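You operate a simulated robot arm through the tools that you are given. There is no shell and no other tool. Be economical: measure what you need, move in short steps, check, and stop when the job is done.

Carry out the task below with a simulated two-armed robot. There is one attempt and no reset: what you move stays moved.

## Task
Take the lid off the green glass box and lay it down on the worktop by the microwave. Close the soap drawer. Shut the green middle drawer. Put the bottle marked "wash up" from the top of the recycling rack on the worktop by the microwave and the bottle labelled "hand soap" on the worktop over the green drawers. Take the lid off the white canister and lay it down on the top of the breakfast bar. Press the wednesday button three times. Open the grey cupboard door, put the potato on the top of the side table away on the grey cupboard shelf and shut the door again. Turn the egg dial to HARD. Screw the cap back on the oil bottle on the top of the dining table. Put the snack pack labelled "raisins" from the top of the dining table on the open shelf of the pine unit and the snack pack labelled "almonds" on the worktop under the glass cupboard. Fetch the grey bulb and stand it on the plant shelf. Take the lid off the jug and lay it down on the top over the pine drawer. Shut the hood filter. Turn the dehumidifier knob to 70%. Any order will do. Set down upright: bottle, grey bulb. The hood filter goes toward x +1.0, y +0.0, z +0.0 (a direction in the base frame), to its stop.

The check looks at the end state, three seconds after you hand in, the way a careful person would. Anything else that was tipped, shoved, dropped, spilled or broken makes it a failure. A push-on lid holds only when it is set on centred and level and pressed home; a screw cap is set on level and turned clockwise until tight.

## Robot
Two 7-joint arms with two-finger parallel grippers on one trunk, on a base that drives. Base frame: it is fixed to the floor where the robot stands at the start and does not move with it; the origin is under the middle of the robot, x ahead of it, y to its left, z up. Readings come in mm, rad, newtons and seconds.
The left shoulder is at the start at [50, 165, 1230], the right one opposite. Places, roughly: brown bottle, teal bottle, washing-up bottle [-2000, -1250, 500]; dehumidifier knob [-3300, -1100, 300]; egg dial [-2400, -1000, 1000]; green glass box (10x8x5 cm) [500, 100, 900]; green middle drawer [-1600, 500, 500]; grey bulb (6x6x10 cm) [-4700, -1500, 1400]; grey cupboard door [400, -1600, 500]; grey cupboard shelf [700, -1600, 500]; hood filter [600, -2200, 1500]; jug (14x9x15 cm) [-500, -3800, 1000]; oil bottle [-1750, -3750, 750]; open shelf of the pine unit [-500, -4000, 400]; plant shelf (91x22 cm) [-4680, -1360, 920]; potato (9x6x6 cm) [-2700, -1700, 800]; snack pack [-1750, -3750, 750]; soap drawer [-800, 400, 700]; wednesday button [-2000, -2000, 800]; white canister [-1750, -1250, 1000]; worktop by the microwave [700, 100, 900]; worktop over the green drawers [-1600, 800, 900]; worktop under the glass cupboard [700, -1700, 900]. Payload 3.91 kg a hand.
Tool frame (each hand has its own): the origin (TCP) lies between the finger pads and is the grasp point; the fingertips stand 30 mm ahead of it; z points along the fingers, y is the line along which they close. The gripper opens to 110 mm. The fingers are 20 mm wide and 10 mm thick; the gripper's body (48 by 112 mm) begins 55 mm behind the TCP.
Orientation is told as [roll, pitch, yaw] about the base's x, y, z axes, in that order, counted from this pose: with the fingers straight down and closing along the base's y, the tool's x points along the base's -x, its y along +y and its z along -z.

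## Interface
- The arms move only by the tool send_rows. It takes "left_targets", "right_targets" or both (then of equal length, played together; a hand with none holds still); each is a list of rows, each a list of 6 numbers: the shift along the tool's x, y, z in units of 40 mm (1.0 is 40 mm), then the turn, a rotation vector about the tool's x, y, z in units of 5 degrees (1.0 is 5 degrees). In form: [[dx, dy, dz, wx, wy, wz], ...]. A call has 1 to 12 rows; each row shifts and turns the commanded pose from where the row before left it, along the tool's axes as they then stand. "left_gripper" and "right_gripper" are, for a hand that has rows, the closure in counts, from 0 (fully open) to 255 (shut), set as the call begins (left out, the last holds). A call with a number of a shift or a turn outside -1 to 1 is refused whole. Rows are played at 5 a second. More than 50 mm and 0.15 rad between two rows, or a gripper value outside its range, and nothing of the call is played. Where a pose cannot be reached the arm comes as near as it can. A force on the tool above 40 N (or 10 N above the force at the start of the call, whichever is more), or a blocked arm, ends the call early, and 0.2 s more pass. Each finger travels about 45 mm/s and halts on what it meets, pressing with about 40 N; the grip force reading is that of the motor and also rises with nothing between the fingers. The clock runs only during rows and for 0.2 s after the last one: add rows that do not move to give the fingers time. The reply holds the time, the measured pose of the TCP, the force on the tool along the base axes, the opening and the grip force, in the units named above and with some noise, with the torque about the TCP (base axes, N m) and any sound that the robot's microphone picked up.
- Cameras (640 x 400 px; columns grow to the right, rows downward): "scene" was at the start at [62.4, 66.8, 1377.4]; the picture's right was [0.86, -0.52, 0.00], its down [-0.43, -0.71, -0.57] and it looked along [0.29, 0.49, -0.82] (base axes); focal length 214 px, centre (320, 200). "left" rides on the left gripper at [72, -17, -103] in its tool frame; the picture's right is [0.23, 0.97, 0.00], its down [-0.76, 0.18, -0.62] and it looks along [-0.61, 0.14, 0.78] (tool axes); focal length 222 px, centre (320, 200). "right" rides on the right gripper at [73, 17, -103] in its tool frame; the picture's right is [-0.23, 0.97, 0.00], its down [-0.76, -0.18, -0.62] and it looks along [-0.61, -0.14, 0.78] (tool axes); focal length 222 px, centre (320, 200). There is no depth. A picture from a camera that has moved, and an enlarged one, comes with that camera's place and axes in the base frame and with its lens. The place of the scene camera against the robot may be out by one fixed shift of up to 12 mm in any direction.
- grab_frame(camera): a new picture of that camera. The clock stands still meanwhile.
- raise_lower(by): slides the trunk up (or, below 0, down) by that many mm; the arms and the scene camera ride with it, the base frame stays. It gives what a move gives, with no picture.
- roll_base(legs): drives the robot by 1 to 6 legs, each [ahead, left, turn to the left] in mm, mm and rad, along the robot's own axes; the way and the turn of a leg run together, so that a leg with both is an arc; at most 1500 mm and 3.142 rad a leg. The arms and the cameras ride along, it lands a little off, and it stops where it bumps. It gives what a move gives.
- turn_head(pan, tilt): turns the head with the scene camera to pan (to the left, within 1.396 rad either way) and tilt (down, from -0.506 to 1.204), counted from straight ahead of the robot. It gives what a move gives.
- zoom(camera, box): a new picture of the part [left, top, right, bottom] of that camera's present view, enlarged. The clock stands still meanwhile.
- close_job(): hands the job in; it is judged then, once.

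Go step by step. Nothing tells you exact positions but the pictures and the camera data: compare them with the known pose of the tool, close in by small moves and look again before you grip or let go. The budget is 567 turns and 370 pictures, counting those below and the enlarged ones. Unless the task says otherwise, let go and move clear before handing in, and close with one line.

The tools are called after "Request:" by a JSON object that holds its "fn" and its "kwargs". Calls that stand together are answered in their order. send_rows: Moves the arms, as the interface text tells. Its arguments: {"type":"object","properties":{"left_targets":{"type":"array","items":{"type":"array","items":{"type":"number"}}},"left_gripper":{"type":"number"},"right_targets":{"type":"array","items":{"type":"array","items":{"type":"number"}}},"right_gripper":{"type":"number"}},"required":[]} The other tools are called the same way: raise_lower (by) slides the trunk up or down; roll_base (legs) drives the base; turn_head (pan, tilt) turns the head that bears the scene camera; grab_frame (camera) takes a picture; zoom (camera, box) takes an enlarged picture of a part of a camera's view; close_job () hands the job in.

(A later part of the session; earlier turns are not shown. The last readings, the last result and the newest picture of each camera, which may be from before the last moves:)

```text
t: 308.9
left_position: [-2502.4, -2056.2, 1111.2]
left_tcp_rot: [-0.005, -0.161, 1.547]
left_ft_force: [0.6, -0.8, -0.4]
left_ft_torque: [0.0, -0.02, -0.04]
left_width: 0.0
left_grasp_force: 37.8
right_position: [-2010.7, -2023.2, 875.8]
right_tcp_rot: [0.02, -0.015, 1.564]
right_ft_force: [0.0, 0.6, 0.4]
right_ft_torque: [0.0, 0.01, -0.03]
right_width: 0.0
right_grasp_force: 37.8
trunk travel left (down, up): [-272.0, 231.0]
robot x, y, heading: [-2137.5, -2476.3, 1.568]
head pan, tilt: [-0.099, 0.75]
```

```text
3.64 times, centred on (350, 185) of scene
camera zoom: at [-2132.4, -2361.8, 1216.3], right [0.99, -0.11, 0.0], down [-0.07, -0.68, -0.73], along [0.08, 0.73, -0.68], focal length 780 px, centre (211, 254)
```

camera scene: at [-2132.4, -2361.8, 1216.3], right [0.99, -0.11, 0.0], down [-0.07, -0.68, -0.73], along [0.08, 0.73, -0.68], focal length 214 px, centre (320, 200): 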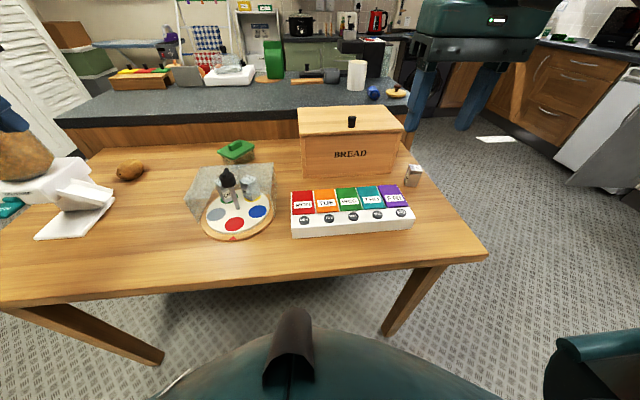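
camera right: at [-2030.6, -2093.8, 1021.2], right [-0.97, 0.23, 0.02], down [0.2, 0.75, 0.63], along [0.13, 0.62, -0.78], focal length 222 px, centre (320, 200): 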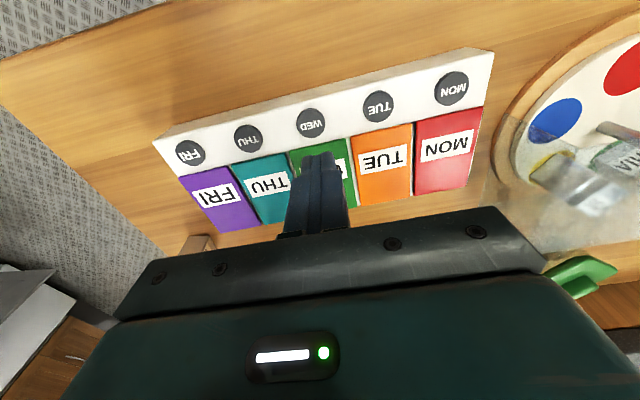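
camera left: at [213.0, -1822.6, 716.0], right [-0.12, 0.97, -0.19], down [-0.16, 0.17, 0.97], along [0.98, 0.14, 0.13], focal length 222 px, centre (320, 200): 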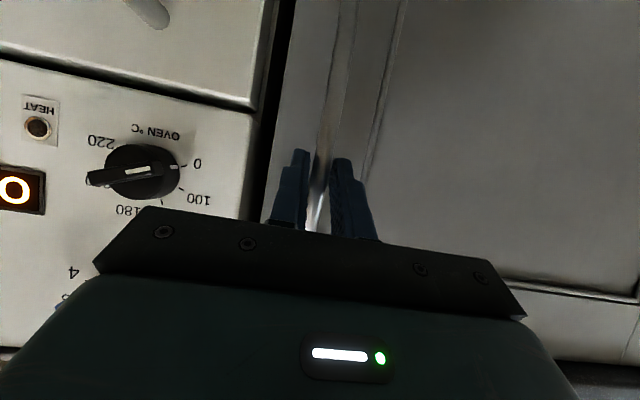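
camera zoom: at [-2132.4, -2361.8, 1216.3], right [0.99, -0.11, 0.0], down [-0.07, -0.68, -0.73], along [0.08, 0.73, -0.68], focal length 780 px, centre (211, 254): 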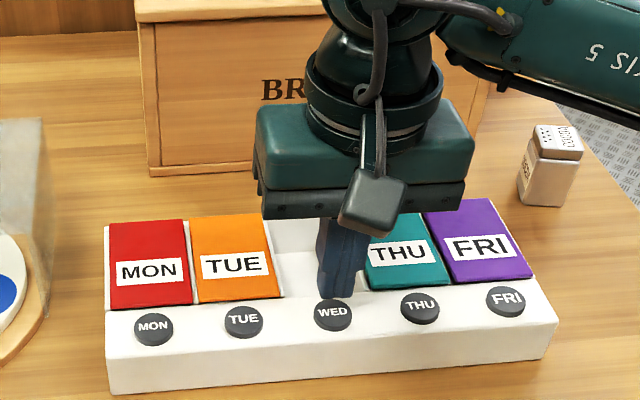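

Released (the WED flap popped open). Second press.

Request:
{"fn": "send_rows", "kwargs": {"right_targets": [[0, 0, 0.25, 0, 0, 0], [0, 0, 0.25, 0, 0, 0], [0, 0, 0, 0, 0, 0]]}}

Request:
{"fn": "send_rows", "kwargs": {"right_targets": [[0, 0, -0.25, 0, 0, 0], [0, 0, -0.25, 0, 0, 0], [0, 0, 0, 0, 0, 0], [0, 0, 0, 0, 0, 0]]}}

```text
t: 309.8
left_position: [-2501.4, -2056.5, 1111.2]
left_tcp_rot: [-0.004, -0.162, 1.549]
left_ft_force: [0.2, 0.1, 0.0]
left_ft_torque: [0.02, -0.02, -0.01]
left_width: 0.1
left_grasp_force: 37.2
right_position: [-2010.2, -2021.6, 853.8]
right_tcp_rot: [0.019, -0.017, 1.564]
right_ft_force: [0.5, 0.2, 4.2]
right_ft_torque: [-0.03, -0.07, -0.02]
right_width: 0.1
right_grasp_force: 37.6
trunk travel left (down, up): [-272.0, 231.0]
robot x, y, heading: [-2137.9, -2481.2, 1.564]
head pan, tilt: [-0.099, 0.75]
heard: click
```

```text
t: 310.8
left_position: [-2500.9, -2056.1, 1112.3]
left_tcp_rot: [-0.004, -0.16, 1.549]
left_ft_force: [-0.5, -0.4, 0.5]
left_ft_torque: [0.01, -0.01, -0.01]
left_width: 0.0
left_grasp_force: 37.8
right_position: [-2010.6, -2021.9, 875.1]
right_tcp_rot: [0.02, -0.015, 1.565]
right_ft_force: [-0.1, 0.5, -0.4]
right_ft_torque: [-0.03, 0.0, 0.01]
right_width: 0.0
right_grasp_force: 37.6
trunk travel left (down, up): [-272.0, 231.0]
robot x, y, heading: [-2138.3, -2479.4, 1.567]
head pan, tilt: [-0.099, 0.75]
```

Second click heard. Third press, then lift away.

Request:
{"fn": "send_rows", "kwargs": {"right_targets": [[0, 0, 0.25, 0, 0, 0], [0, 0, 0.25, 0, 0, 0], [0, 0, 0, 0, 0, 0]]}}

Request:
{"fn": "send_rows", "kwargs": {"right_targets": [[0, 0, -0.25, 0, 0, 0], [0, 0, -0.6, 0, 0, 0], [0, 0, -1, 0, 0, 0], [0, 0, -1, 0, 0, 0], [0, 0, -1, 0, 0, 0], [0, 0, -1, 0, 0, 0], [0, 0, -1, 0, 0, 0]]}}

Request:
{"fn": "zoom", "kwargs": {"camera": "scene", "box": [270, 130, 430, 240]}}

```text
t: 311.6
left_position: [-2501.5, -2056.5, 1111.0]
left_tcp_rot: [-0.003, -0.164, 1.548]
left_ft_force: [0.7, 0.0, -0.4]
left_ft_torque: [0.0, -0.04, 0.01]
left_width: 0.1
left_grasp_force: 37.9
right_position: [-2010.6, -2021.7, 855.1]
right_tcp_rot: [0.019, -0.017, 1.564]
right_ft_force: [-1.1, -1.9, 2.5]
right_ft_torque: [-0.05, 0.04, -0.03]
right_width: 0.0
right_grasp_force: 37.8
trunk travel left (down, up): [-272.0, 231.0]
robot x, y, heading: [-2137.2, -2480.6, 1.563]
head pan, tilt: [-0.099, 0.75]
heard: click
```

```text
t: 313.1
left_position: [-2501.9, -2056.3, 1110.9]
left_tcp_rot: [-0.003, -0.162, 1.55]
left_ft_force: [-0.3, -0.3, -0.2]
left_ft_torque: [-0.02, -0.01, 0.02]
left_width: 0.0
left_grasp_force: 37.7
right_position: [-2006.7, -2027.0, 1087.9]
right_tcp_rot: [0.019, -0.013, 1.565]
right_ft_force: [1.1, -0.6, -0.1]
right_ft_torque: [0.0, 0.0, -0.02]
right_width: 0.0
right_grasp_force: 37.9
trunk travel left (down, up): [-272.0, 231.0]
robot x, y, heading: [-2135.8, -2483.3, 1.564]
head pan, tilt: [-0.099, 0.75]
```

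```text
3.64 times, centred on (350, 185) of scene
camera zoom: at [-2132.6, -2362.1, 1216.3], right [0.99, -0.11, 0.0], down [-0.07, -0.68, -0.73], along [0.08, 0.73, -0.68], focal length 780 px, centre (211, 254)
```

zoom: 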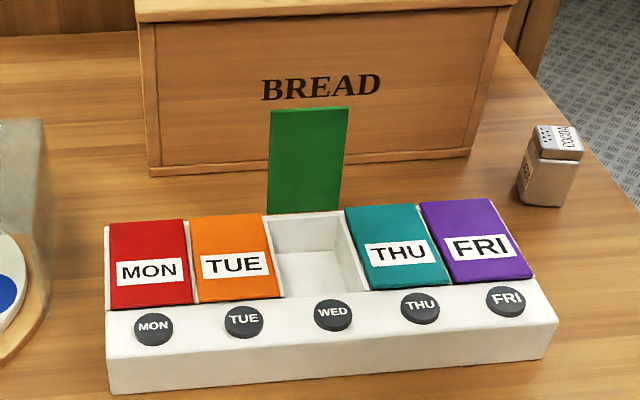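

WED was pressed three times. Before the potato I do the tasks at the far west end; I drive to x≈-3300 and look around.

Request:
{"fn": "roll_base", "kwargs": {"legs": [[0, 1200, 0], [200, 0, 0]]}}

Request:
{"fn": "turn_head", "kwargs": {"pan": 0.0, "tilt": 0.5}}

Request:
{"fn": "grab_frame", "kwargs": {"camera": "scene"}}

Request:
{"fn": "turn_head", "kwargs": {"pan": 1.2, "tilt": 0.35}}

Request:
{"fn": "grab_frame", "kwargs": {"camera": "scene"}}

```text
t: 320.4
left_position: [-3697.2, -1853.0, 1111.5]
left_tcp_rot: [-0.005, -0.161, 1.551]
left_ft_force: [-0.4, 0.2, -0.7]
left_ft_torque: [0.0, -0.03, 0.0]
left_width: 0.3
left_grasp_force: 37.5
right_position: [-3201.9, -1821.8, 1087.7]
right_tcp_rot: [0.019, -0.015, 1.568]
right_ft_force: [0.5, 0.2, 0.2]
right_ft_torque: [-0.01, 0.0, -0.01]
right_width: 0.0
right_grasp_force: 37.7
trunk travel left (down, up): [-272.0, 231.0]
robot x, y, heading: [-3335.6, -2274.1, 1.572]
head pan, tilt: [-0.099, 0.75]
```

```text
t: 321.2
left_position: [-3697.4, -1853.3, 1109.8]
left_tcp_rot: [-0.004, -0.161, 1.551]
left_ft_force: [-0.1, 0.2, 0.7]
left_ft_torque: [-0.01, -0.01, 0.0]
left_width: 0.1
left_grasp_force: 37.2
right_position: [-3203.1, -1821.6, 1087.6]
right_tcp_rot: [0.018, -0.014, 1.568]
right_ft_force: [-0.4, -0.8, 0.4]
right_ft_torque: [0.0, -0.01, 0.02]
right_width: 0.1
right_grasp_force: 37.5
trunk travel left (down, up): [-272.0, 231.0]
robot x, y, heading: [-3330.6, -2278.4, 1.572]
head pan, tilt: [0.0, 0.499]
```

```text
244 pictures are left
camera scene: at [-3336.4, -2149.5, 1238.2], right [1.0, 0.0, 0.0], down [0.0, -0.48, -0.88], along [0.0, 0.88, -0.48], focal length 214 px, centre (320, 200)
```

scene: 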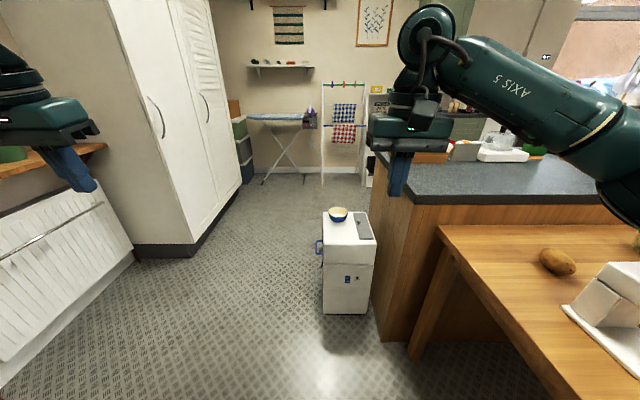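

```text
t: 322.6
left_position: [-3697.2, -1852.9, 1111.5]
left_tcp_rot: [-0.004, -0.163, 1.552]
left_ft_force: [0.3, -0.5, 0.7]
left_ft_torque: [-0.02, 0.01, -0.01]
left_width: 0.1
left_grasp_force: 37.7
right_position: [-3203.6, -1822.2, 1087.5]
right_tcp_rot: [0.02, -0.013, 1.567]
right_ft_force: [-0.8, 0.1, -0.2]
right_ft_torque: [0.02, 0.01, 0.0]
right_width: 0.3
right_grasp_force: 37.5
trunk travel left (down, up): [-272.0, 231.0]
robot x, y, heading: [-3334.1, -2271.6, 1.571]
head pan, tilt: [1.201, 0.351]
```

```text
243 pictures are left
camera scene: at [-3423.4, -2206.6, 1251.9], right [0.36, 0.93, 0.0], down [0.32, -0.13, -0.94], along [-0.87, 0.34, -0.34], focal length 214 px, centre (320, 200)
```

scene: 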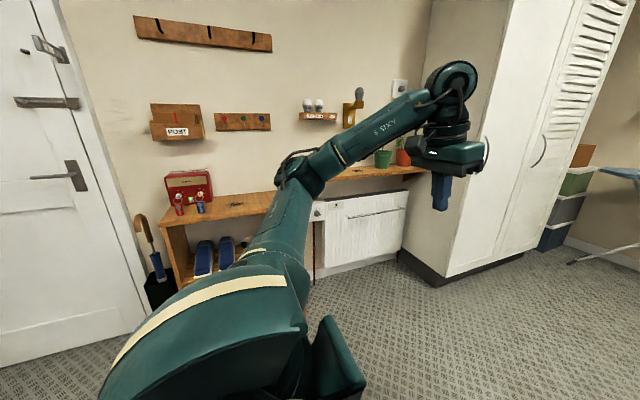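

I see the white dehumidifier (with a bowl on top) by the bar, and on the west wall a little ledge with two bulbs above the plant shelf. Zooming on both.

Request:
{"fn": "zoom", "kwargs": {"camera": "scene", "box": [280, 70, 440, 190]}}

Request:
{"fn": "turn_head", "kwargs": {"pan": 0.0, "tilt": 0.6}}

Request:
{"fn": "zoom", "kwargs": {"camera": "scene", "box": [290, 170, 410, 310]}}

```text
3.33 times, centred on (360, 130) of scene
camera zoom: at [-3423.4, -2206.6, 1251.9], right [0.36, 0.93, 0.0], down [0.32, -0.13, -0.94], along [-0.87, 0.34, -0.34], focal length 715 px, centre (187, 433)
```

zoom: 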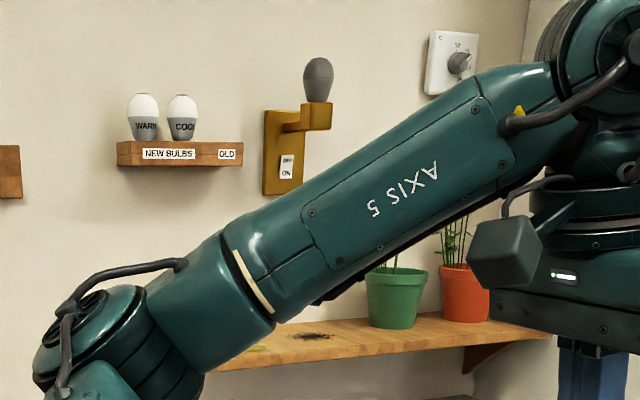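

```text
t: 324.0
left_position: [-3699.3, -1853.7, 1111.8]
left_tcp_rot: [-0.004, -0.162, 1.551]
left_ft_force: [0.2, -0.1, -0.4]
left_ft_torque: [0.0, -0.03, 0.04]
left_width: 0.0
left_grasp_force: 37.8
right_position: [-3204.2, -1821.9, 1087.1]
right_tcp_rot: [0.017, -0.015, 1.566]
right_ft_force: [-0.5, 0.4, -0.2]
right_ft_torque: [-0.01, -0.01, 0.0]
right_width: 0.2
right_grasp_force: 38.1
trunk travel left (down, up): [-272.0, 231.0]
robot x, y, heading: [-3337.4, -2275.5, 1.563]
head pan, tilt: [0.0, 0.6]
```

```text
2.86 times, centred on (350, 240) of scene
camera zoom: at [-3336.5, -2152.1, 1229.2], right [1.0, 0.0, 0.0], down [0.0, -0.56, -0.83], along [0.0, 0.83, -0.56], focal length 613 px, centre (234, 86)
```

zoom: 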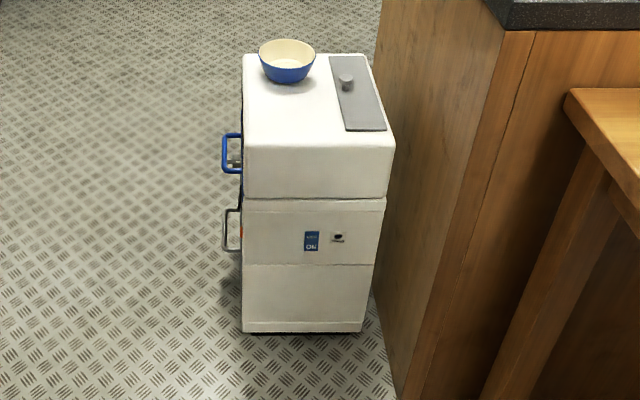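

The grey bulb sits on the mustard wall fixture near (-4700,-1445,1416). I turn to face the west wall and move in front of it with the trunk raised.

Request:
{"fn": "raise_lower", "kwargs": {"by": 200}}

Request:
{"fn": "roll_base", "kwargs": {"legs": [[0, 0, 1.571], [0, -690, 0], [550, 0, 0]]}}

Request:
{"fn": "turn_head", "kwargs": {"pan": 0.1, "tilt": 0.25}}

Request:
{"fn": "grab_frame", "kwargs": {"camera": "scene"}}

```text
t: 326.1
left_position: [-3698.3, -1853.4, 1311.4]
left_tcp_rot: [-0.004, -0.159, 1.552]
left_ft_force: [-0.7, -0.4, -0.1]
left_ft_torque: [0.01, 0.0, 0.01]
left_width: 0.0
left_grasp_force: 37.9
right_position: [-3202.4, -1822.1, 1287.6]
right_tcp_rot: [0.02, -0.015, 1.567]
right_ft_force: [0.3, 0.2, -0.1]
right_ft_torque: [-0.02, 0.0, 0.01]
right_width: 0.0
right_grasp_force: 37.8
trunk travel left (down, up): [-472.0, 31.0]
robot x, y, heading: [-3334.7, -2271.9, 1.573]
head pan, tilt: [0.0, 0.6]
```

```text
t: 333.5
left_position: [-3750.5, -2022.4, 1310.9]
left_tcp_rot: [-0.004, -0.162, 3.127]
left_ft_force: [0.3, 0.3, 0.5]
left_ft_torque: [0.01, 0.01, 0.0]
left_width: 0.0
left_grasp_force: 37.3
right_position: [-3782.5, -1526.6, 1287.3]
right_tcp_rot: [0.018, -0.016, 3.139]
right_ft_force: [0.5, 0.4, -0.4]
right_ft_torque: [0.01, 0.0, 0.02]
right_width: 0.2
right_grasp_force: 37.7
trunk travel left (down, up): [-472.0, 31.0]
robot x, y, heading: [-3328.6, -1657.0, 3.138]
head pan, tilt: [0.0, 0.6]
stopped in leg 2: the robot was blocked; the commanded pose is now the measured one
```

```text
t: 334.3
left_position: [-3750.9, -2023.9, 1310.9]
left_tcp_rot: [-0.004, -0.16, 3.124]
left_ft_force: [0.6, 0.2, -0.7]
left_ft_torque: [0.01, 0.02, 0.03]
left_width: 0.0
left_grasp_force: 37.6
right_position: [-3782.9, -1527.7, 1286.6]
right_tcp_rot: [0.017, -0.014, 3.141]
right_ft_force: [0.3, -0.2, 0.8]
right_ft_torque: [-0.01, 0.05, -0.01]
right_width: 0.0
right_grasp_force: 37.9
trunk travel left (down, up): [-472.0, 31.0]
robot x, y, heading: [-3328.6, -1656.3, 3.141]
head pan, tilt: [0.099, 0.25]
```

```text
240 pictures are left
camera scene: at [-3455.5, -1660.5, 1461.3], right [-0.1, 1.0, 0.0], down [0.25, 0.02, -0.97], along [-0.96, -0.09, -0.25], focal length 214 px, centre (320, 200)
```

scene: 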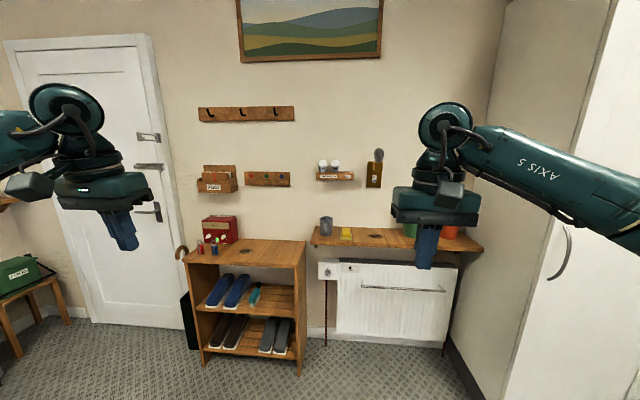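

The slide was blocked — probably near the dehumidifier. I look to the right to check that nothing was moved.

Request:
{"fn": "turn_head", "kwargs": {"pan": -1.396, "tilt": 0.9}}

Request:
{"fn": "grab_frame", "kwargs": {"camera": "scene"}}

```text
t: 335.9
left_position: [-3750.2, -2023.1, 1310.5]
left_tcp_rot: [-0.005, -0.161, 3.124]
left_ft_force: [0.2, -0.1, -1.3]
left_ft_torque: [-0.01, -0.01, 0.02]
left_width: 0.0
left_grasp_force: 38.1
right_position: [-3782.4, -1528.1, 1286.7]
right_tcp_rot: [0.021, -0.015, 3.141]
right_ft_force: [0.2, -0.1, -0.5]
right_ft_torque: [0.05, 0.01, -0.02]
right_width: 0.2
right_grasp_force: 37.9
trunk travel left (down, up): [-472.0, 31.0]
robot x, y, heading: [-3330.0, -1655.4, 3.14]
head pan, tilt: [-1.396, 0.901]
```

```text
239 pictures are left
camera scene: at [-3375.6, -1577.0, 1404.4], right [0.98, 0.17, 0.0], down [0.14, -0.77, -0.62], along [-0.11, 0.61, -0.78], focal length 214 px, centre (320, 200)
```

scene: 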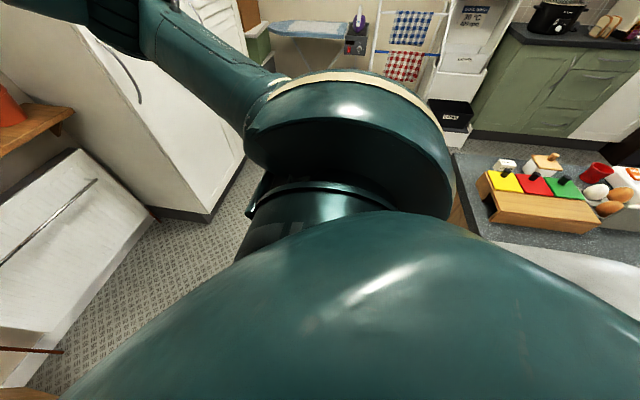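

Not visible from here. I move on toward the wall and will look back at the dehumidifier afterwards.

Request:
{"fn": "roll_base", "kwargs": {"legs": [[450, 0, 0]]}}

Request:
{"fn": "turn_head", "kwargs": {"pan": -0.1, "tilt": 0.25}}

Request:
{"fn": "grab_frame", "kwargs": {"camera": "scene"}}

```text
t: 338.7
left_position: [-4204.5, -2020.9, 1312.5]
left_tcp_rot: [-0.005, -0.16, 3.122]
left_ft_force: [-0.3, 0.9, -0.1]
left_ft_torque: [0.01, -0.02, -0.03]
left_width: 0.0
left_grasp_force: 37.1
right_position: [-4234.8, -1527.1, 1288.0]
right_tcp_rot: [0.017, -0.015, 3.141]
right_ft_force: [-0.1, 0.1, 0.3]
right_ft_torque: [0.01, 0.01, -0.02]
right_width: 0.0
right_grasp_force: 37.7
trunk travel left (down, up): [-472.0, 31.0]
robot x, y, heading: [-3782.9, -1656.1, 3.138]
head pan, tilt: [-1.396, 0.901]
```

```text
t: 340.1
left_position: [-4203.2, -2021.9, 1311.7]
left_tcp_rot: [-0.005, -0.16, 3.122]
left_ft_force: [0.2, -0.8, 0.5]
left_ft_torque: [-0.01, -0.01, -0.03]
left_width: 0.0
left_grasp_force: 38.2
right_position: [-4232.8, -1525.8, 1286.6]
right_tcp_rot: [0.02, -0.013, 3.138]
right_ft_force: [0.3, 0.5, -0.3]
right_ft_torque: [0.03, 0.05, 0.04]
right_width: 0.0
right_grasp_force: 37.3
trunk travel left (down, up): [-472.0, 31.0]
robot x, y, heading: [-3782.5, -1658.3, 3.136]
head pan, tilt: [-0.099, 0.25]
```

```text
238 pictures are left
camera scene: at [-3907.4, -1640.5, 1461.4], right [0.1, 0.99, 0.0], down [0.25, -0.03, -0.97], along [-0.96, 0.1, -0.25], focal length 214 px, centre (320, 200)
```

scene: 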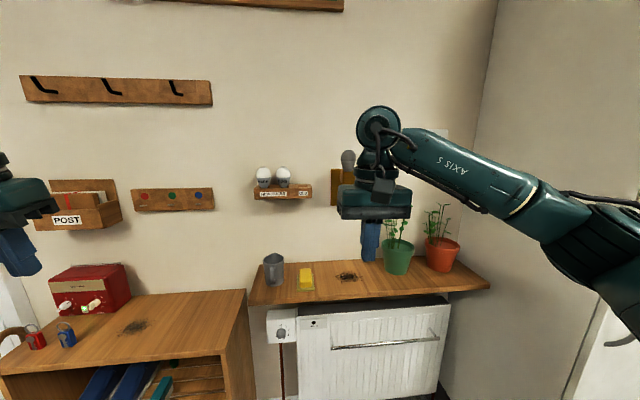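

Bulb centre triangulates to (-4680,-1457,1408). I raise the right hand and tilt it to horizontal.

Request:
{"fn": "send_rows", "kwargs": {"right_targets": [[0, 0, -0.95, 0, 0, 0], [0, 0, -0.95, 0, 0, 0], [0, 0, -0.95, 0, 0, 0], [0, 0, 0, 0, -1, 0], [0, 0, 0, 0, -1, 0], [0, 0, 0, 0, -1, 0], [0, 0, 0, 0, -1, 0], [0, 0, 0, 0, -1, 0], [0, 0, 0, 0, -1, 0], [0, 0, 0, 0, -1, 0], [0, 0, 0, 0, -1, 0], [0, 0, 0, 0, -1, 0]], "right_gripper": 0}}

Request:
{"fn": "send_rows", "kwargs": {"right_targets": [[0, 0, 0, 0, -1, 0], [0, 0, 0, 0, -1, 0], [0, 0, 0, 0, -1, 0], [0, 0, 0, 0, -1, 0], [0, 0, 0, 0, -1, 0], [0, 0, 0, 0, -1, 0], [0, 0, 0, 0, -1, 0], [0, 0, 0, 0, 0, 0]]}}

Request:
{"fn": "grab_frame", "kwargs": {"camera": "right"}}

Request:
{"fn": "grab_frame", "kwargs": {"camera": "scene"}}

```text
t: 342.7
left_position: [-4203.1, -2021.3, 1310.9]
left_tcp_rot: [-0.004, -0.161, 3.121]
left_ft_force: [0.4, 0.4, -0.7]
left_ft_torque: [0.04, 0.0, 0.01]
left_width: 0.1
left_grasp_force: 37.6
right_position: [-4232.0, -1523.5, 1402.6]
right_tcp_rot: [0.029, -0.804, 3.12]
right_ft_force: [-0.3, -0.1, -0.2]
right_ft_torque: [-0.01, 0.03, 0.0]
right_width: 109.9
right_grasp_force: 0.1
trunk travel left (down, up): [-472.0, 31.0]
robot x, y, heading: [-3782.2, -1654.3, 3.138]
head pan, tilt: [-0.099, 0.25]
```

```text
t: 344.5
left_position: [-4204.4, -2021.7, 1311.6]
left_tcp_rot: [-0.003, -0.161, 3.122]
left_ft_force: [-0.1, -0.4, -0.3]
left_ft_torque: [-0.01, 0.0, 0.01]
left_width: 0.0
left_grasp_force: 37.7
right_position: [-4233.3, -1523.9, 1402.3]
right_tcp_rot: [0.124, -1.411, 3.017]
right_ft_force: [-0.5, 0.9, 0.0]
right_ft_torque: [-0.01, -0.01, 0.01]
right_width: 110.0
right_grasp_force: 0.1
trunk travel left (down, up): [-472.0, 31.0]
robot x, y, heading: [-3786.2, -1656.2, 3.139]
head pan, tilt: [-0.099, 0.25]
```

```text
237 pictures are left
camera right: at [-4119.0, -1542.8, 1346.4], right [-0.04, -0.97, 0.24], down [0.5, 0.19, 0.85], along [-0.87, 0.15, 0.47], focal length 222 px, centre (320, 200)
```

right: 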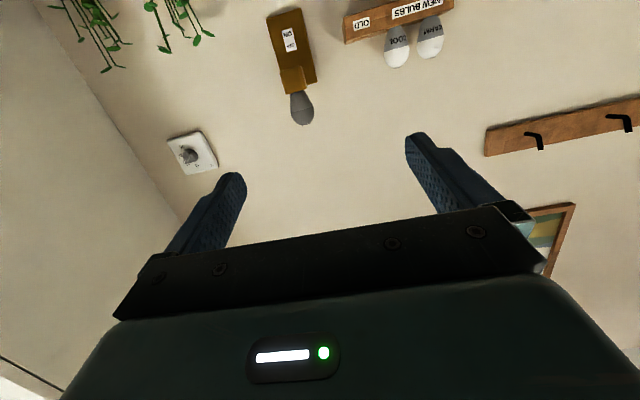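

```text
236 pictures are left
camera scene: at [-3907.3, -1640.6, 1461.4], right [0.1, 0.99, 0.0], down [0.25, -0.03, -0.97], along [-0.96, 0.1, -0.25], focal length 214 px, centre (320, 200)
```

scene: 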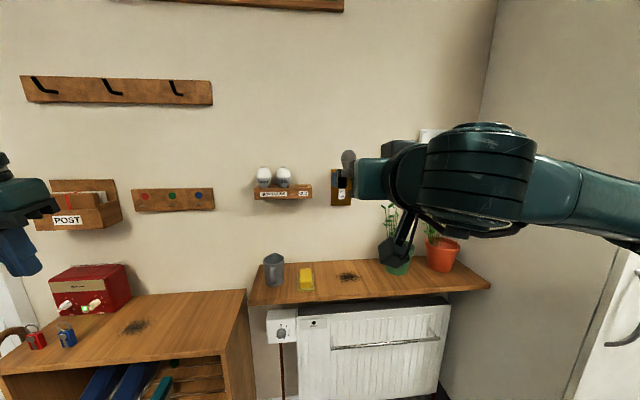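

Consistent. I drive 330 mm ahead with 62 mm to the right to bring the open fingers in front of the bulb.

Request:
{"fn": "roll_base", "kwargs": {"legs": [[320, -62, 0]]}}

Request:
{"fn": "grab_frame", "kwargs": {"camera": "right"}}

Request:
{"fn": "zoom", "kwargs": {"camera": "scene", "box": [240, 80, 480, 240]}}

```text
t: 346.7
left_position: [-4524.4, -1958.6, 1310.2]
left_tcp_rot: [-0.005, -0.16, 3.123]
left_ft_force: [0.1, 0.7, -1.2]
left_ft_torque: [0.02, 0.0, 0.0]
left_width: 0.0
left_grasp_force: 38.2
right_position: [-4553.2, -1460.5, 1401.7]
right_tcp_rot: [0.122, -1.41, 3.02]
right_ft_force: [-0.2, 0.3, 0.0]
right_ft_torque: [0.03, -0.01, 0.01]
right_width: 109.9
right_grasp_force: 0.0
trunk travel left (down, up): [-472.0, 31.0]
robot x, y, heading: [-4095.1, -1589.5, 3.139]
head pan, tilt: [-0.099, 0.25]
```

```text
235 pictures are left
camera right: at [-4440.2, -1480.1, 1346.5], right [-0.04, -0.97, 0.24], down [0.49, 0.19, 0.85], along [-0.87, 0.15, 0.47], focal length 222 px, centre (320, 200)
```

right: 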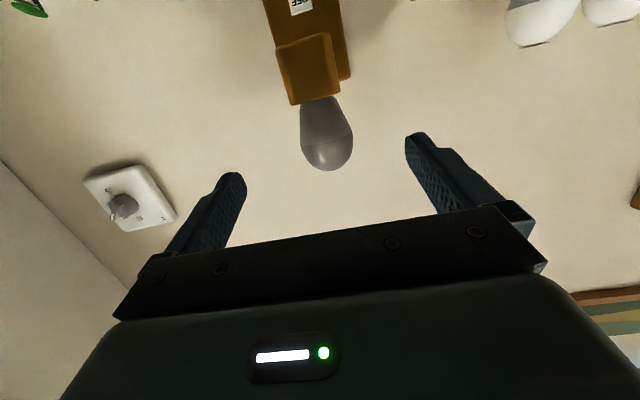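

```text
2.50 times, centred on (360, 160) of scene
camera zoom: at [-4228.6, -1578.0, 1461.3], right [0.1, 0.99, 0.0], down [0.25, -0.03, -0.97], along [-0.96, 0.1, -0.25], focal length 536 px, centre (220, 300)
```

zoom: 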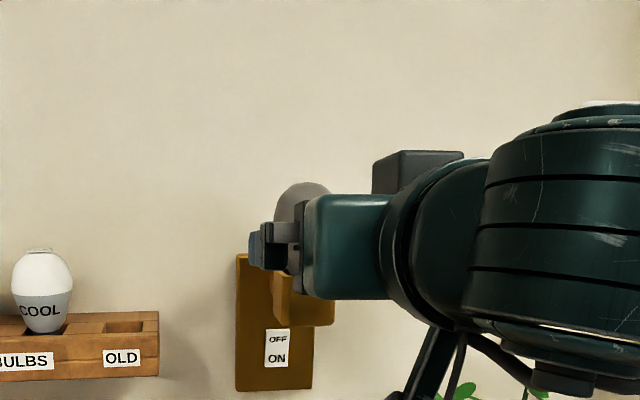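

Bulb centre ≈(-4668,-1465,1397). I advance 85 mm, check, then grip.

Request:
{"fn": "send_rows", "kwargs": {"right_targets": [[-0.107, 0.05, 0.68, 0, 0, 0], [-0.107, 0.05, 0.68, 0, 0, 0], [-0.107, 0, 0.68, 0, 0, 0], [0, 0, 0, 0, 0, 0]]}}

Request:
{"fn": "grab_frame", "kwargs": {"camera": "right"}}

```text
t: 347.7
left_position: [-4523.7, -1959.4, 1310.9]
left_tcp_rot: [-0.006, -0.163, 3.123]
left_ft_force: [1.0, -1.1, 0.5]
left_ft_torque: [-0.01, 0.0, 0.01]
left_width: 0.0
left_grasp_force: 37.4
right_position: [-4635.8, -1464.7, 1403.1]
right_tcp_rot: [0.121, -1.408, 3.021]
right_ft_force: [-0.4, -0.3, -0.8]
right_ft_torque: [-0.01, -0.01, 0.0]
right_width: 110.1
right_grasp_force: 0.1
trunk travel left (down, up): [-472.0, 31.0]
robot x, y, heading: [-4103.1, -1594.2, 3.137]
head pan, tilt: [-0.099, 0.25]
```

```text
233 pictures are left
camera right: at [-4521.8, -1483.8, 1347.4], right [-0.04, -0.97, 0.24], down [0.49, 0.19, 0.85], along [-0.87, 0.15, 0.47], focal length 222 px, centre (320, 200)
```

right: 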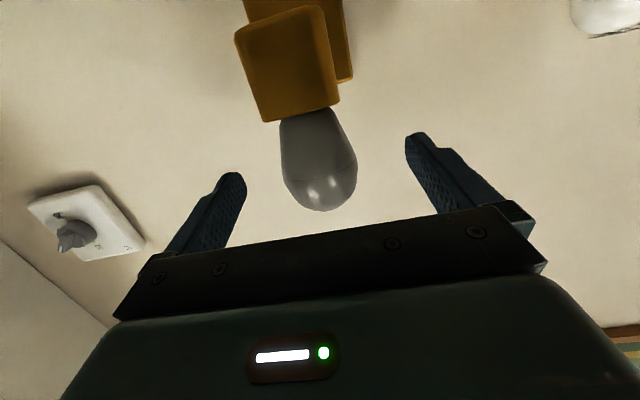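

Advance 40 mm and close on the bulb.

Request:
{"fn": "send_rows", "kwargs": {"right_targets": [[-0.08, 0, 0.5, 0, 0, 0], [-0.08, 0, 0.5, 0, 0, 0], [0, 0, 0, 0, 0, 0]]}}

Request:
{"fn": "send_rows", "kwargs": {"right_targets": [[0, 0, 0, 0, 0, 0], [0, 0, 0, 0, 0, 0], [0, 0, 0, 0, 0, 0], [0, 0, 0, 0, 0, 0], [0, 0, 0, 0, 0, 0]], "right_gripper": 150}}

Request:
{"fn": "grab_frame", "kwargs": {"camera": "right"}}

```text
t: 348.5
left_position: [-4523.6, -1958.9, 1310.8]
left_tcp_rot: [-0.005, -0.163, 3.122]
left_ft_force: [-0.8, -1.1, 0.5]
left_ft_torque: [-0.03, 0.03, -0.02]
left_width: 0.0
left_grasp_force: 37.3
right_position: [-4676.1, -1465.3, 1402.5]
right_tcp_rot: [0.12, -1.411, 3.02]
right_ft_force: [0.7, -0.7, -0.3]
right_ft_torque: [0.04, 0.01, 0.01]
right_width: 110.1
right_grasp_force: 0.1
trunk travel left (down, up): [-472.0, 31.0]
robot x, y, heading: [-4101.8, -1590.0, 3.138]
head pan, tilt: [-0.099, 0.25]
```

```text
t: 349.7
left_position: [-4523.8, -1959.8, 1311.2]
left_tcp_rot: [-0.004, -0.162, 3.124]
left_ft_force: [-0.8, -0.3, 1.1]
left_ft_torque: [0.0, 0.02, 0.01]
left_width: 0.0
left_grasp_force: 37.9
right_position: [-4677.7, -1465.1, 1401.5]
right_tcp_rot: [0.123, -1.41, 3.019]
right_ft_force: [-0.2, -0.6, 0.0]
right_ft_torque: [0.02, -0.01, 0.03]
right_width: 55.5
right_grasp_force: 39.8
trunk travel left (down, up): [-472.0, 31.0]
robot x, y, heading: [-4100.5, -1591.5, 3.139]
head pan, tilt: [-0.099, 0.25]
```

```text
232 pictures are left
camera right: at [-4563.2, -1484.3, 1346.1], right [-0.04, -0.97, 0.24], down [0.49, 0.19, 0.85], along [-0.87, 0.15, 0.47], focal length 222 px, centre (320, 200)
```

right: 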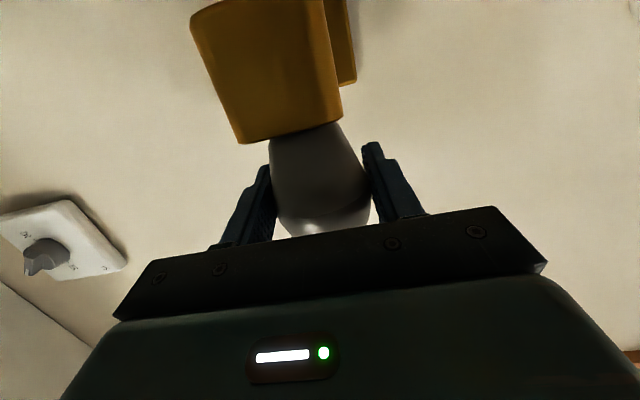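

Gripped (55.5 mm). I try lifting gently to see whether it is simply seated.

Request:
{"fn": "send_rows", "kwargs": {"right_targets": [[-0.1, 0, -0.015, 0, 0, 0], [-0.1, 0, -0.015, 0, 0, 0], [-0.1, 0, -0.015, 0, 0, 0]]}}

Request:
{"fn": "grab_frame", "kwargs": {"camera": "right"}}

```text
t: 350.5
left_position: [-4524.4, -1959.3, 1311.0]
left_tcp_rot: [-0.005, -0.162, 3.124]
left_ft_force: [0.0, 0.0, -0.5]
left_ft_torque: [0.02, 0.01, 0.0]
left_width: 0.0
left_grasp_force: 37.7
right_position: [-4677.0, -1464.3, 1414.8]
right_tcp_rot: [0.121, -1.409, 3.019]
right_ft_force: [-0.7, -0.8, -1.5]
right_ft_torque: [0.0, 0.01, 0.04]
right_width: 55.4
right_grasp_force: 40.3
trunk travel left (down, up): [-472.0, 31.0]
robot x, y, heading: [-4100.8, -1593.2, 3.137]
head pan, tilt: [-0.099, 0.25]
```

```text
231 pictures are left
camera right: at [-4563.2, -1483.7, 1358.6], right [-0.04, -0.97, 0.24], down [0.49, 0.19, 0.85], along [-0.87, 0.15, 0.47], focal length 222 px, centre (320, 200)
```

right: 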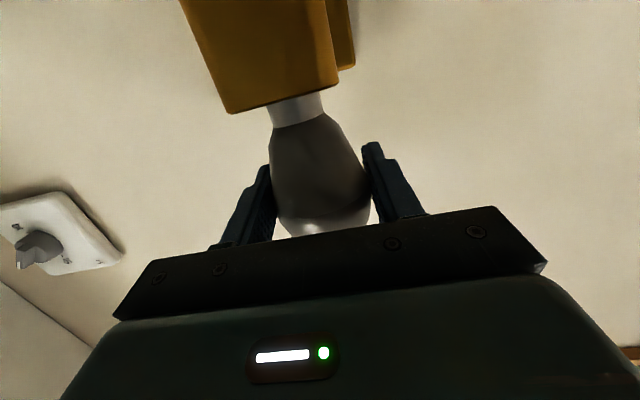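

It lifts freely. I raise it clear, back away 170 mm, and lower the trunk to shelf height.

Request:
{"fn": "send_rows", "kwargs": {"right_targets": [[-0.5, 0, -0.08, 0, 0, 0], [-0.5, 0, -0.08, 0, 0, 0], [-0.3, 0, -0.05, 0, 0, 0], [0, 0, 0, 0, 0, 0]]}}

Request:
{"fn": "roll_base", "kwargs": {"legs": [[-180, 0, 0]]}}

Request:
{"fn": "raise_lower", "kwargs": {"by": -380}}

Request:
{"fn": "turn_head", "kwargs": {"pan": -0.1, "tilt": 0.5}}

Request:
{"fn": "grab_frame", "kwargs": {"camera": "scene"}}

Request:
{"fn": "grab_frame", "kwargs": {"camera": "right"}}

```text
t: 351.5
left_position: [-4525.1, -1959.3, 1311.2]
left_tcp_rot: [-0.005, -0.161, 3.126]
left_ft_force: [-1.0, -0.1, 0.1]
left_ft_torque: [-0.04, -0.02, -0.02]
left_width: 0.0
left_grasp_force: 38.0
right_position: [-4678.0, -1463.8, 1466.9]
right_tcp_rot: [0.118, -1.411, 3.023]
right_ft_force: [-0.3, 0.8, -1.2]
right_ft_torque: [0.03, 0.0, -0.01]
right_width: 55.5
right_grasp_force: 40.2
trunk travel left (down, up): [-472.0, 31.0]
robot x, y, heading: [-4100.9, -1594.3, 3.136]
head pan, tilt: [-0.099, 0.25]
```

```text
t: 353.0
left_position: [-4340.4, -1959.3, 1311.2]
left_tcp_rot: [-0.005, -0.162, 3.124]
left_ft_force: [-0.3, -0.9, 0.5]
left_ft_torque: [0.01, -0.01, 0.03]
left_width: 0.0
left_grasp_force: 37.2
right_position: [-4493.3, -1464.6, 1467.6]
right_tcp_rot: [0.122, -1.411, 3.02]
right_ft_force: [0.2, 0.1, -0.6]
right_ft_torque: [-0.02, 0.01, 0.02]
right_width: 55.5
right_grasp_force: 40.2
trunk travel left (down, up): [-472.0, 31.0]
robot x, y, heading: [-3920.7, -1593.8, 3.136]
head pan, tilt: [-0.099, 0.25]
```

```text
t: 356.7
left_position: [-4342.0, -1960.0, 931.2]
left_tcp_rot: [-0.006, -0.159, 3.123]
left_ft_force: [-0.1, 0.8, 0.1]
left_ft_torque: [0.04, 0.0, -0.02]
left_width: 0.0
left_grasp_force: 38.2
right_position: [-4493.6, -1464.7, 1088.6]
right_tcp_rot: [0.12, -1.413, 3.02]
right_ft_force: [-0.5, -0.1, -1.4]
right_ft_torque: [0.01, -0.01, 0.0]
right_width: 55.4
right_grasp_force: 39.8
trunk travel left (down, up): [-92.0, 411.0]
robot x, y, heading: [-3919.1, -1592.2, 3.142]
head pan, tilt: [-0.099, 0.25]
```

```text
t: 357.5
left_position: [-4342.4, -1959.2, 930.7]
left_tcp_rot: [-0.006, -0.161, 3.125]
left_ft_force: [0.1, 0.1, -0.2]
left_ft_torque: [-0.01, -0.01, 0.02]
left_width: 0.1
left_grasp_force: 37.9
right_position: [-4494.8, -1464.4, 1087.4]
right_tcp_rot: [0.122, -1.409, 3.018]
right_ft_force: [0.4, -0.5, -1.0]
right_ft_torque: [0.02, -0.04, 0.02]
right_width: 55.7
right_grasp_force: 39.9
trunk travel left (down, up): [-92.0, 411.0]
robot x, y, heading: [-3918.1, -1594.3, 3.136]
head pan, tilt: [-0.099, 0.499]
```

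```text
230 pictures are left
camera scene: at [-4043.7, -1578.9, 1058.3], right [0.1, 0.99, 0.0], down [0.48, -0.05, -0.88], along [-0.87, 0.09, -0.48], focal length 214 px, centre (320, 200)
```

scene: 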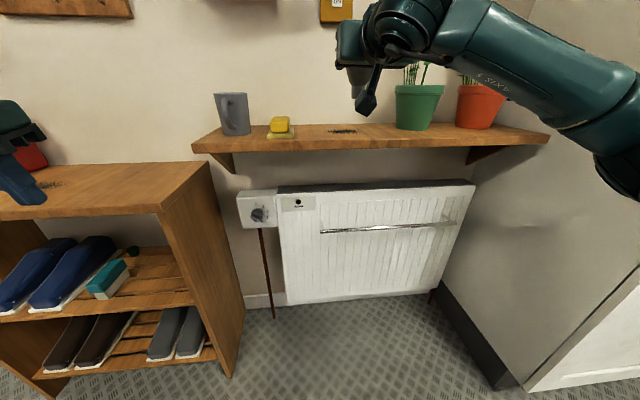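

```text
229 pictures are left
camera right: at [-4381.1, -1483.0, 1031.8], right [-0.04, -0.97, 0.24], down [0.49, 0.19, 0.85], along [-0.87, 0.15, 0.47], focal length 222 px, centre (320, 200)
```

right: 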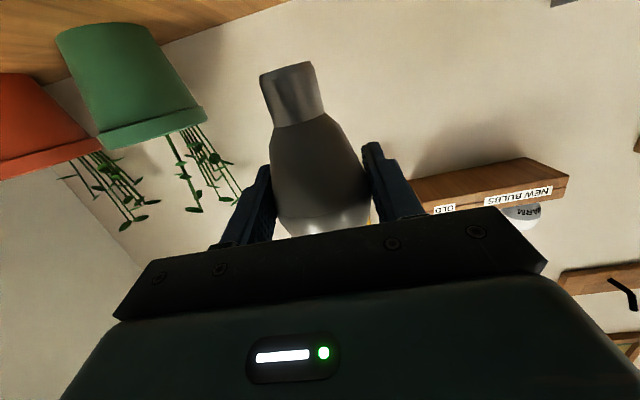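

Bulb hangs upright with its base 63 mm below the TCP. I move in over the free gap on the shelf (x≈-4635, y≈-1464) and lower.

Request:
{"fn": "roll_base", "kwargs": {"legs": [[140, 0, 0]]}}

Request:
{"fn": "raise_lower", "kwargs": {"by": -75}}

Request:
{"fn": "grab_frame", "kwargs": {"camera": "scene"}}

Request:
{"fn": "grab_frame", "kwargs": {"camera": "right"}}

```text
t: 358.8
left_position: [-4480.5, -1958.8, 931.0]
left_tcp_rot: [-0.004, -0.159, 3.124]
left_ft_force: [0.2, 0.0, 0.8]
left_ft_torque: [-0.01, 0.0, 0.03]
left_width: 0.0
left_grasp_force: 37.9
right_position: [-4634.2, -1463.7, 1087.7]
right_tcp_rot: [0.119, -1.409, 3.021]
right_ft_force: [0.7, 0.9, -0.4]
right_ft_torque: [-0.03, 0.0, -0.02]
right_width: 55.8
right_grasp_force: 40.0
trunk travel left (down, up): [-92.0, 411.0]
robot x, y, heading: [-4061.8, -1596.5, 3.14]
head pan, tilt: [-0.099, 0.499]
```

```text
t: 359.9
left_position: [-4482.1, -1959.5, 855.7]
left_tcp_rot: [-0.005, -0.163, 3.124]
left_ft_force: [0.5, -0.5, -0.5]
left_ft_torque: [0.04, 0.0, 0.04]
left_width: 0.2
left_grasp_force: 37.8
right_position: [-4634.4, -1464.4, 1012.3]
right_tcp_rot: [0.119, -1.41, 3.019]
right_ft_force: [-1.4, -0.6, -1.0]
right_ft_torque: [0.01, 0.01, 0.03]
right_width: 55.5
right_grasp_force: 39.8
trunk travel left (down, up): [-17.0, 486.0]
robot x, y, heading: [-4058.1, -1594.8, 3.137]
head pan, tilt: [-0.099, 0.499]
```

```text
228 pictures are left
camera scene: at [-4183.2, -1578.6, 983.3], right [0.1, 0.99, 0.0], down [0.48, -0.05, -0.88], along [-0.87, 0.09, -0.48], focal length 214 px, centre (320, 200)
```

scene: 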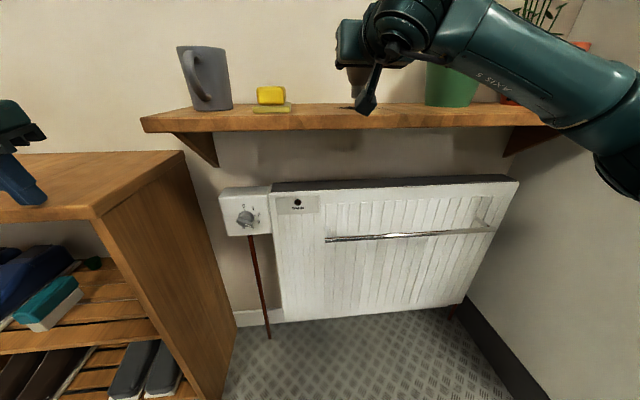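

```text
227 pictures are left
camera right: at [-4520.5, -1483.0, 957.0], right [-0.04, -0.97, 0.24], down [0.49, 0.19, 0.85], along [-0.87, 0.15, 0.47], focal length 222 px, centre (320, 200)
```

right: 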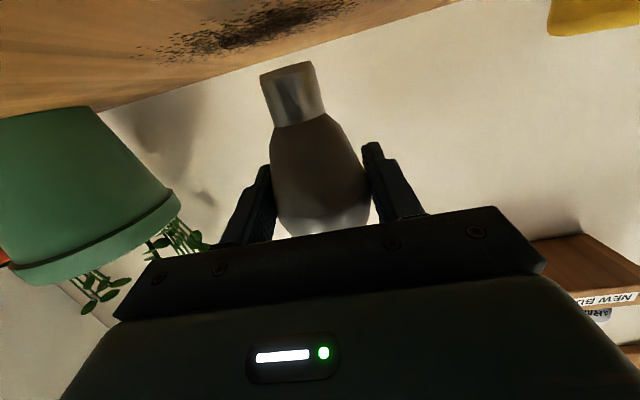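

Slowly lower to contact.

Request:
{"fn": "send_rows", "kwargs": {"right_targets": [[0.25, 0, 0.04, 0, 0, 0], [0.25, 0, 0.04, 0, 0, 0], [0.1, 0, 0.015, 0, 0, 0], [0.08, 0, 0.012, 0, 0, 0], [0.08, 0, 0.012, 0, 0, 0], [0.08, 0, 0.012, 0, 0, 0], [0, 0, 0, 0, 0, 0]]}}

Request:
{"fn": "grab_frame", "kwargs": {"camera": "right"}}

```text
t: 361.5
left_position: [-4479.3, -1959.9, 856.7]
left_tcp_rot: [-0.006, -0.162, 3.125]
left_ft_force: [-0.2, 0.0, 0.8]
left_ft_torque: [0.01, -0.01, 0.01]
left_width: 0.0
left_grasp_force: 37.4
right_position: [-4631.4, -1463.4, 983.2]
right_tcp_rot: [0.143, -1.421, 3.0]
right_ft_force: [-1.0, 3.0, 27.1]
right_ft_torque: [0.04, -0.02, 0.0]
right_width: 55.2
right_grasp_force: 40.0
trunk travel left (down, up): [-17.0, 486.0]
robot x, y, heading: [-4061.1, -1590.7, 3.142]
head pan, tilt: [-0.099, 0.499]
```

```text
226 pictures are left
camera right: at [-4518.5, -1483.9, 926.5], right [-0.04, -0.97, 0.25], down [0.5, 0.19, 0.84], along [-0.86, 0.15, 0.48], focal length 222 px, centre (320, 200)
```

right: 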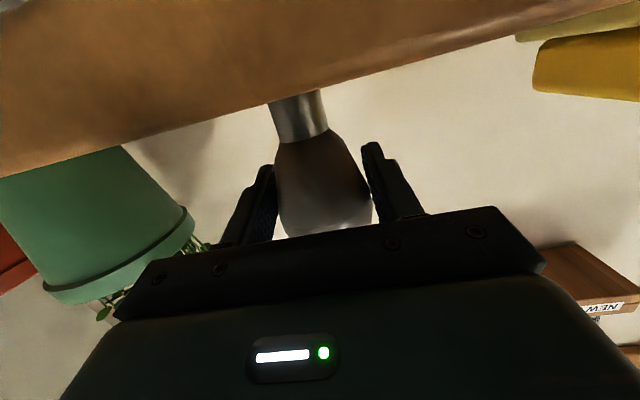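

Base is on the shelf. I relieve 3 mm, then open.

Request:
{"fn": "send_rows", "kwargs": {"right_targets": [[-0.07, 0, -0.01, 0, 0, 0], [0, 0, 0, 0, 0, 0]]}}

Request:
{"fn": "send_rows", "kwargs": {"right_targets": [[0, 0, 0, 0, 0, 0], [0, 0, 0, 0, 0, 0], [0, 0, 0, 0, 0, 0]], "right_gripper": 40}}

Request:
{"fn": "grab_frame", "kwargs": {"camera": "right"}}

```text
t: 362.1
left_position: [-4480.2, -1958.0, 857.4]
left_tcp_rot: [-0.006, -0.164, 3.123]
left_ft_force: [0.4, -0.7, -0.3]
left_ft_torque: [0.02, 0.02, -0.01]
left_width: 0.3
left_grasp_force: 37.3
right_position: [-4632.2, -1464.9, 982.7]
right_tcp_rot: [0.128, -1.415, 3.013]
right_ft_force: [1.7, 3.2, 20.6]
right_ft_torque: [0.02, -0.07, -0.01]
right_width: 55.3
right_grasp_force: 41.0
trunk travel left (down, up): [-17.0, 486.0]
robot x, y, heading: [-4059.0, -1593.2, 3.147]
head pan, tilt: [-0.099, 0.499]
```

```text
t: 362.9
left_position: [-4481.6, -1959.2, 857.1]
left_tcp_rot: [-0.006, -0.162, 3.125]
left_ft_force: [0.1, -0.5, 0.5]
left_ft_torque: [-0.01, 0.02, -0.02]
left_width: 0.2
left_grasp_force: 37.6
right_position: [-4633.6, -1465.4, 979.8]
right_tcp_rot: [0.119, -1.41, 3.022]
right_ft_force: [0.5, 0.7, -0.3]
right_ft_torque: [-0.03, 0.0, 0.0]
right_width: 92.9
right_grasp_force: 0.1
trunk travel left (down, up): [-17.0, 486.0]
robot x, y, heading: [-4060.5, -1590.9, 3.138]
head pan, tilt: [-0.099, 0.499]
```

```text
225 pictures are left
camera right: at [-4520.0, -1484.0, 924.6], right [-0.04, -0.97, 0.24], down [0.49, 0.19, 0.85], along [-0.87, 0.15, 0.47], focal length 222 px, centre (320, 200)
```

right: 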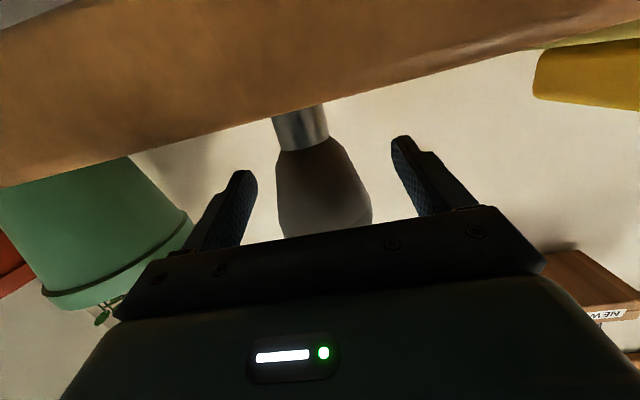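

Bulb stands free. I back the base straight off and check.

Request:
{"fn": "roll_base", "kwargs": {"legs": [[-200, 0, 0]]}}

Request:
{"fn": "zoom", "kwargs": {"camera": "scene", "box": [220, 60, 480, 220]}}

Request:
{"fn": "zoom", "kwargs": {"camera": "right", "box": [160, 0, 480, 220]}}

```text
t: 364.5
left_position: [-4281.0, -1960.9, 855.4]
left_tcp_rot: [-0.005, -0.16, 3.126]
left_ft_force: [-0.1, -0.6, 0.0]
left_ft_torque: [0.04, -0.01, -0.02]
left_width: 0.0
left_grasp_force: 37.8
right_position: [-4434.9, -1466.8, 979.9]
right_tcp_rot: [0.121, -1.411, 3.021]
right_ft_force: [-0.5, -0.7, -0.6]
right_ft_torque: [-0.03, 0.02, 0.0]
right_width: 92.6
right_grasp_force: 0.0
trunk travel left (down, up): [-17.0, 486.0]
robot x, y, heading: [-3855.0, -1595.3, 3.143]
head pan, tilt: [-0.099, 0.499]
```

```text
2.46 times, centred on (350, 140) of scene
camera zoom: at [-3983.7, -1579.1, 983.3], right [0.1, 0.99, 0.0], down [0.48, -0.05, -0.88], along [-0.87, 0.09, -0.48], focal length 528 px, centre (246, 348)
```

zoom: 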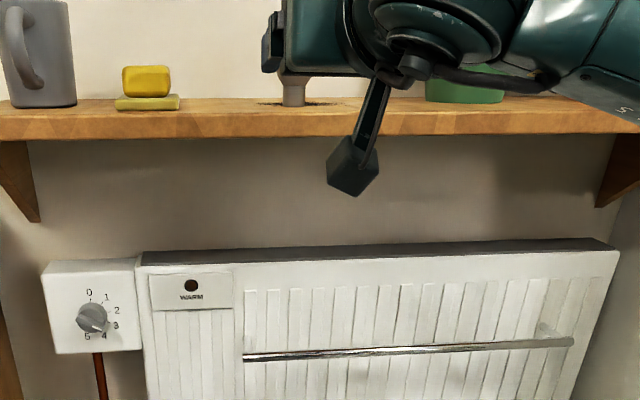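

```text
1.82 times, centred on (320, 110) of right
camera zoom: at [-4320.7, -1484.9, 924.9], right [-0.04, -0.97, 0.24], down [0.49, 0.19, 0.85], along [-0.87, 0.15, 0.47], focal length 404 px, centre (320, 364)
```

zoom: 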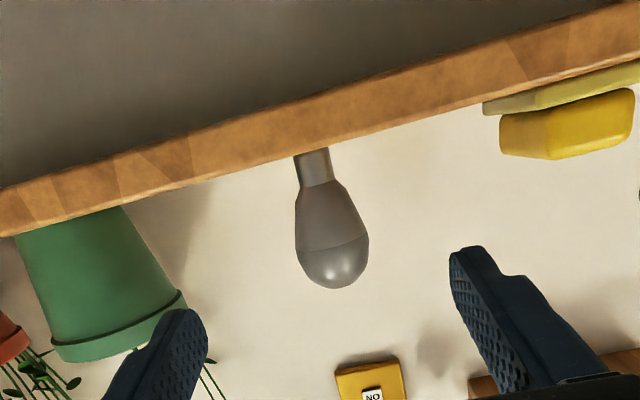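

The grey bulb stands upright on the plant shelf. Now I turn round to look at the dehumidifier.

Request:
{"fn": "roll_base", "kwargs": {"legs": [[0, 0, -1.571], [0, 0, -1.571]]}}

Request:
{"fn": "turn_head", "kwargs": {"pan": 0.4, "tilt": 0.6}}

Request:
{"fn": "grab_frame", "kwargs": {"camera": "scene"}}

```text
t: 372.6
left_position: [-3426.9, -1240.9, 855.7]
left_tcp_rot: [-0.004, -0.159, -0.048]
left_ft_force: [-0.4, -0.1, 0.1]
left_ft_torque: [-0.03, -0.01, 0.01]
left_width: 0.0
left_grasp_force: 37.2
right_position: [-3290.7, -1741.2, 980.1]
right_tcp_rot: [0.12, -1.41, -0.151]
right_ft_force: [0.2, 0.3, -0.6]
right_ft_torque: [0.0, -0.01, 0.02]
right_width: 92.8
right_grasp_force: 0.1
trunk travel left (down, up): [-17.0, 486.0]
robot x, y, heading: [-3859.3, -1592.3, -0.034]
head pan, tilt: [-0.099, 0.499]
```

```text
t: 373.6
left_position: [-3426.5, -1241.0, 854.9]
left_tcp_rot: [-0.006, -0.161, -0.048]
left_ft_force: [-0.5, 0.3, -0.7]
left_ft_torque: [-0.03, 0.01, -0.01]
left_width: 0.0
left_grasp_force: 37.4
right_position: [-3289.9, -1740.3, 980.4]
right_tcp_rot: [0.121, -1.409, -0.153]
right_ft_force: [0.7, -0.2, 0.5]
right_ft_torque: [-0.03, -0.02, -0.02]
right_width: 92.5
right_grasp_force: 0.0
trunk travel left (down, up): [-17.0, 486.0]
robot x, y, heading: [-3858.4, -1595.0, -0.034]
head pan, tilt: [0.4, 0.6]
```

```text
222 pictures are left
camera scene: at [-3752.0, -1557.7, 974.2], right [0.36, -0.93, 0.0], down [-0.53, -0.2, -0.83], along [0.77, 0.29, -0.56], focal length 214 px, centre (320, 200)
```

scene: 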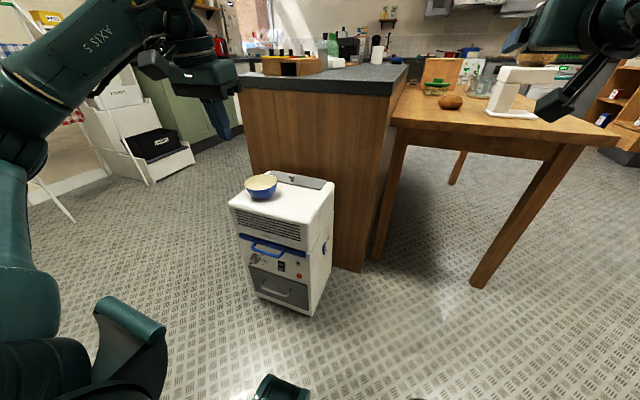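

The dehumidifier's west face carries the controls, and its bowl is still in place. I zoom.

Request:
{"fn": "zoom", "kwargs": {"camera": "scene", "box": [220, 165, 350, 320]}}

```text
2.58 times, centred on (285, 242) of scene
camera zoom: at [-3752.0, -1557.7, 974.2], right [0.36, -0.93, 0.0], down [-0.53, -0.2, -0.83], along [0.77, 0.29, -0.56], focal length 554 px, centre (410, 90)
```

zoom: 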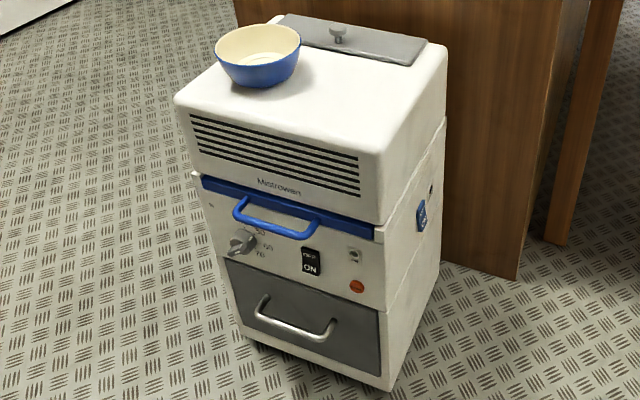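

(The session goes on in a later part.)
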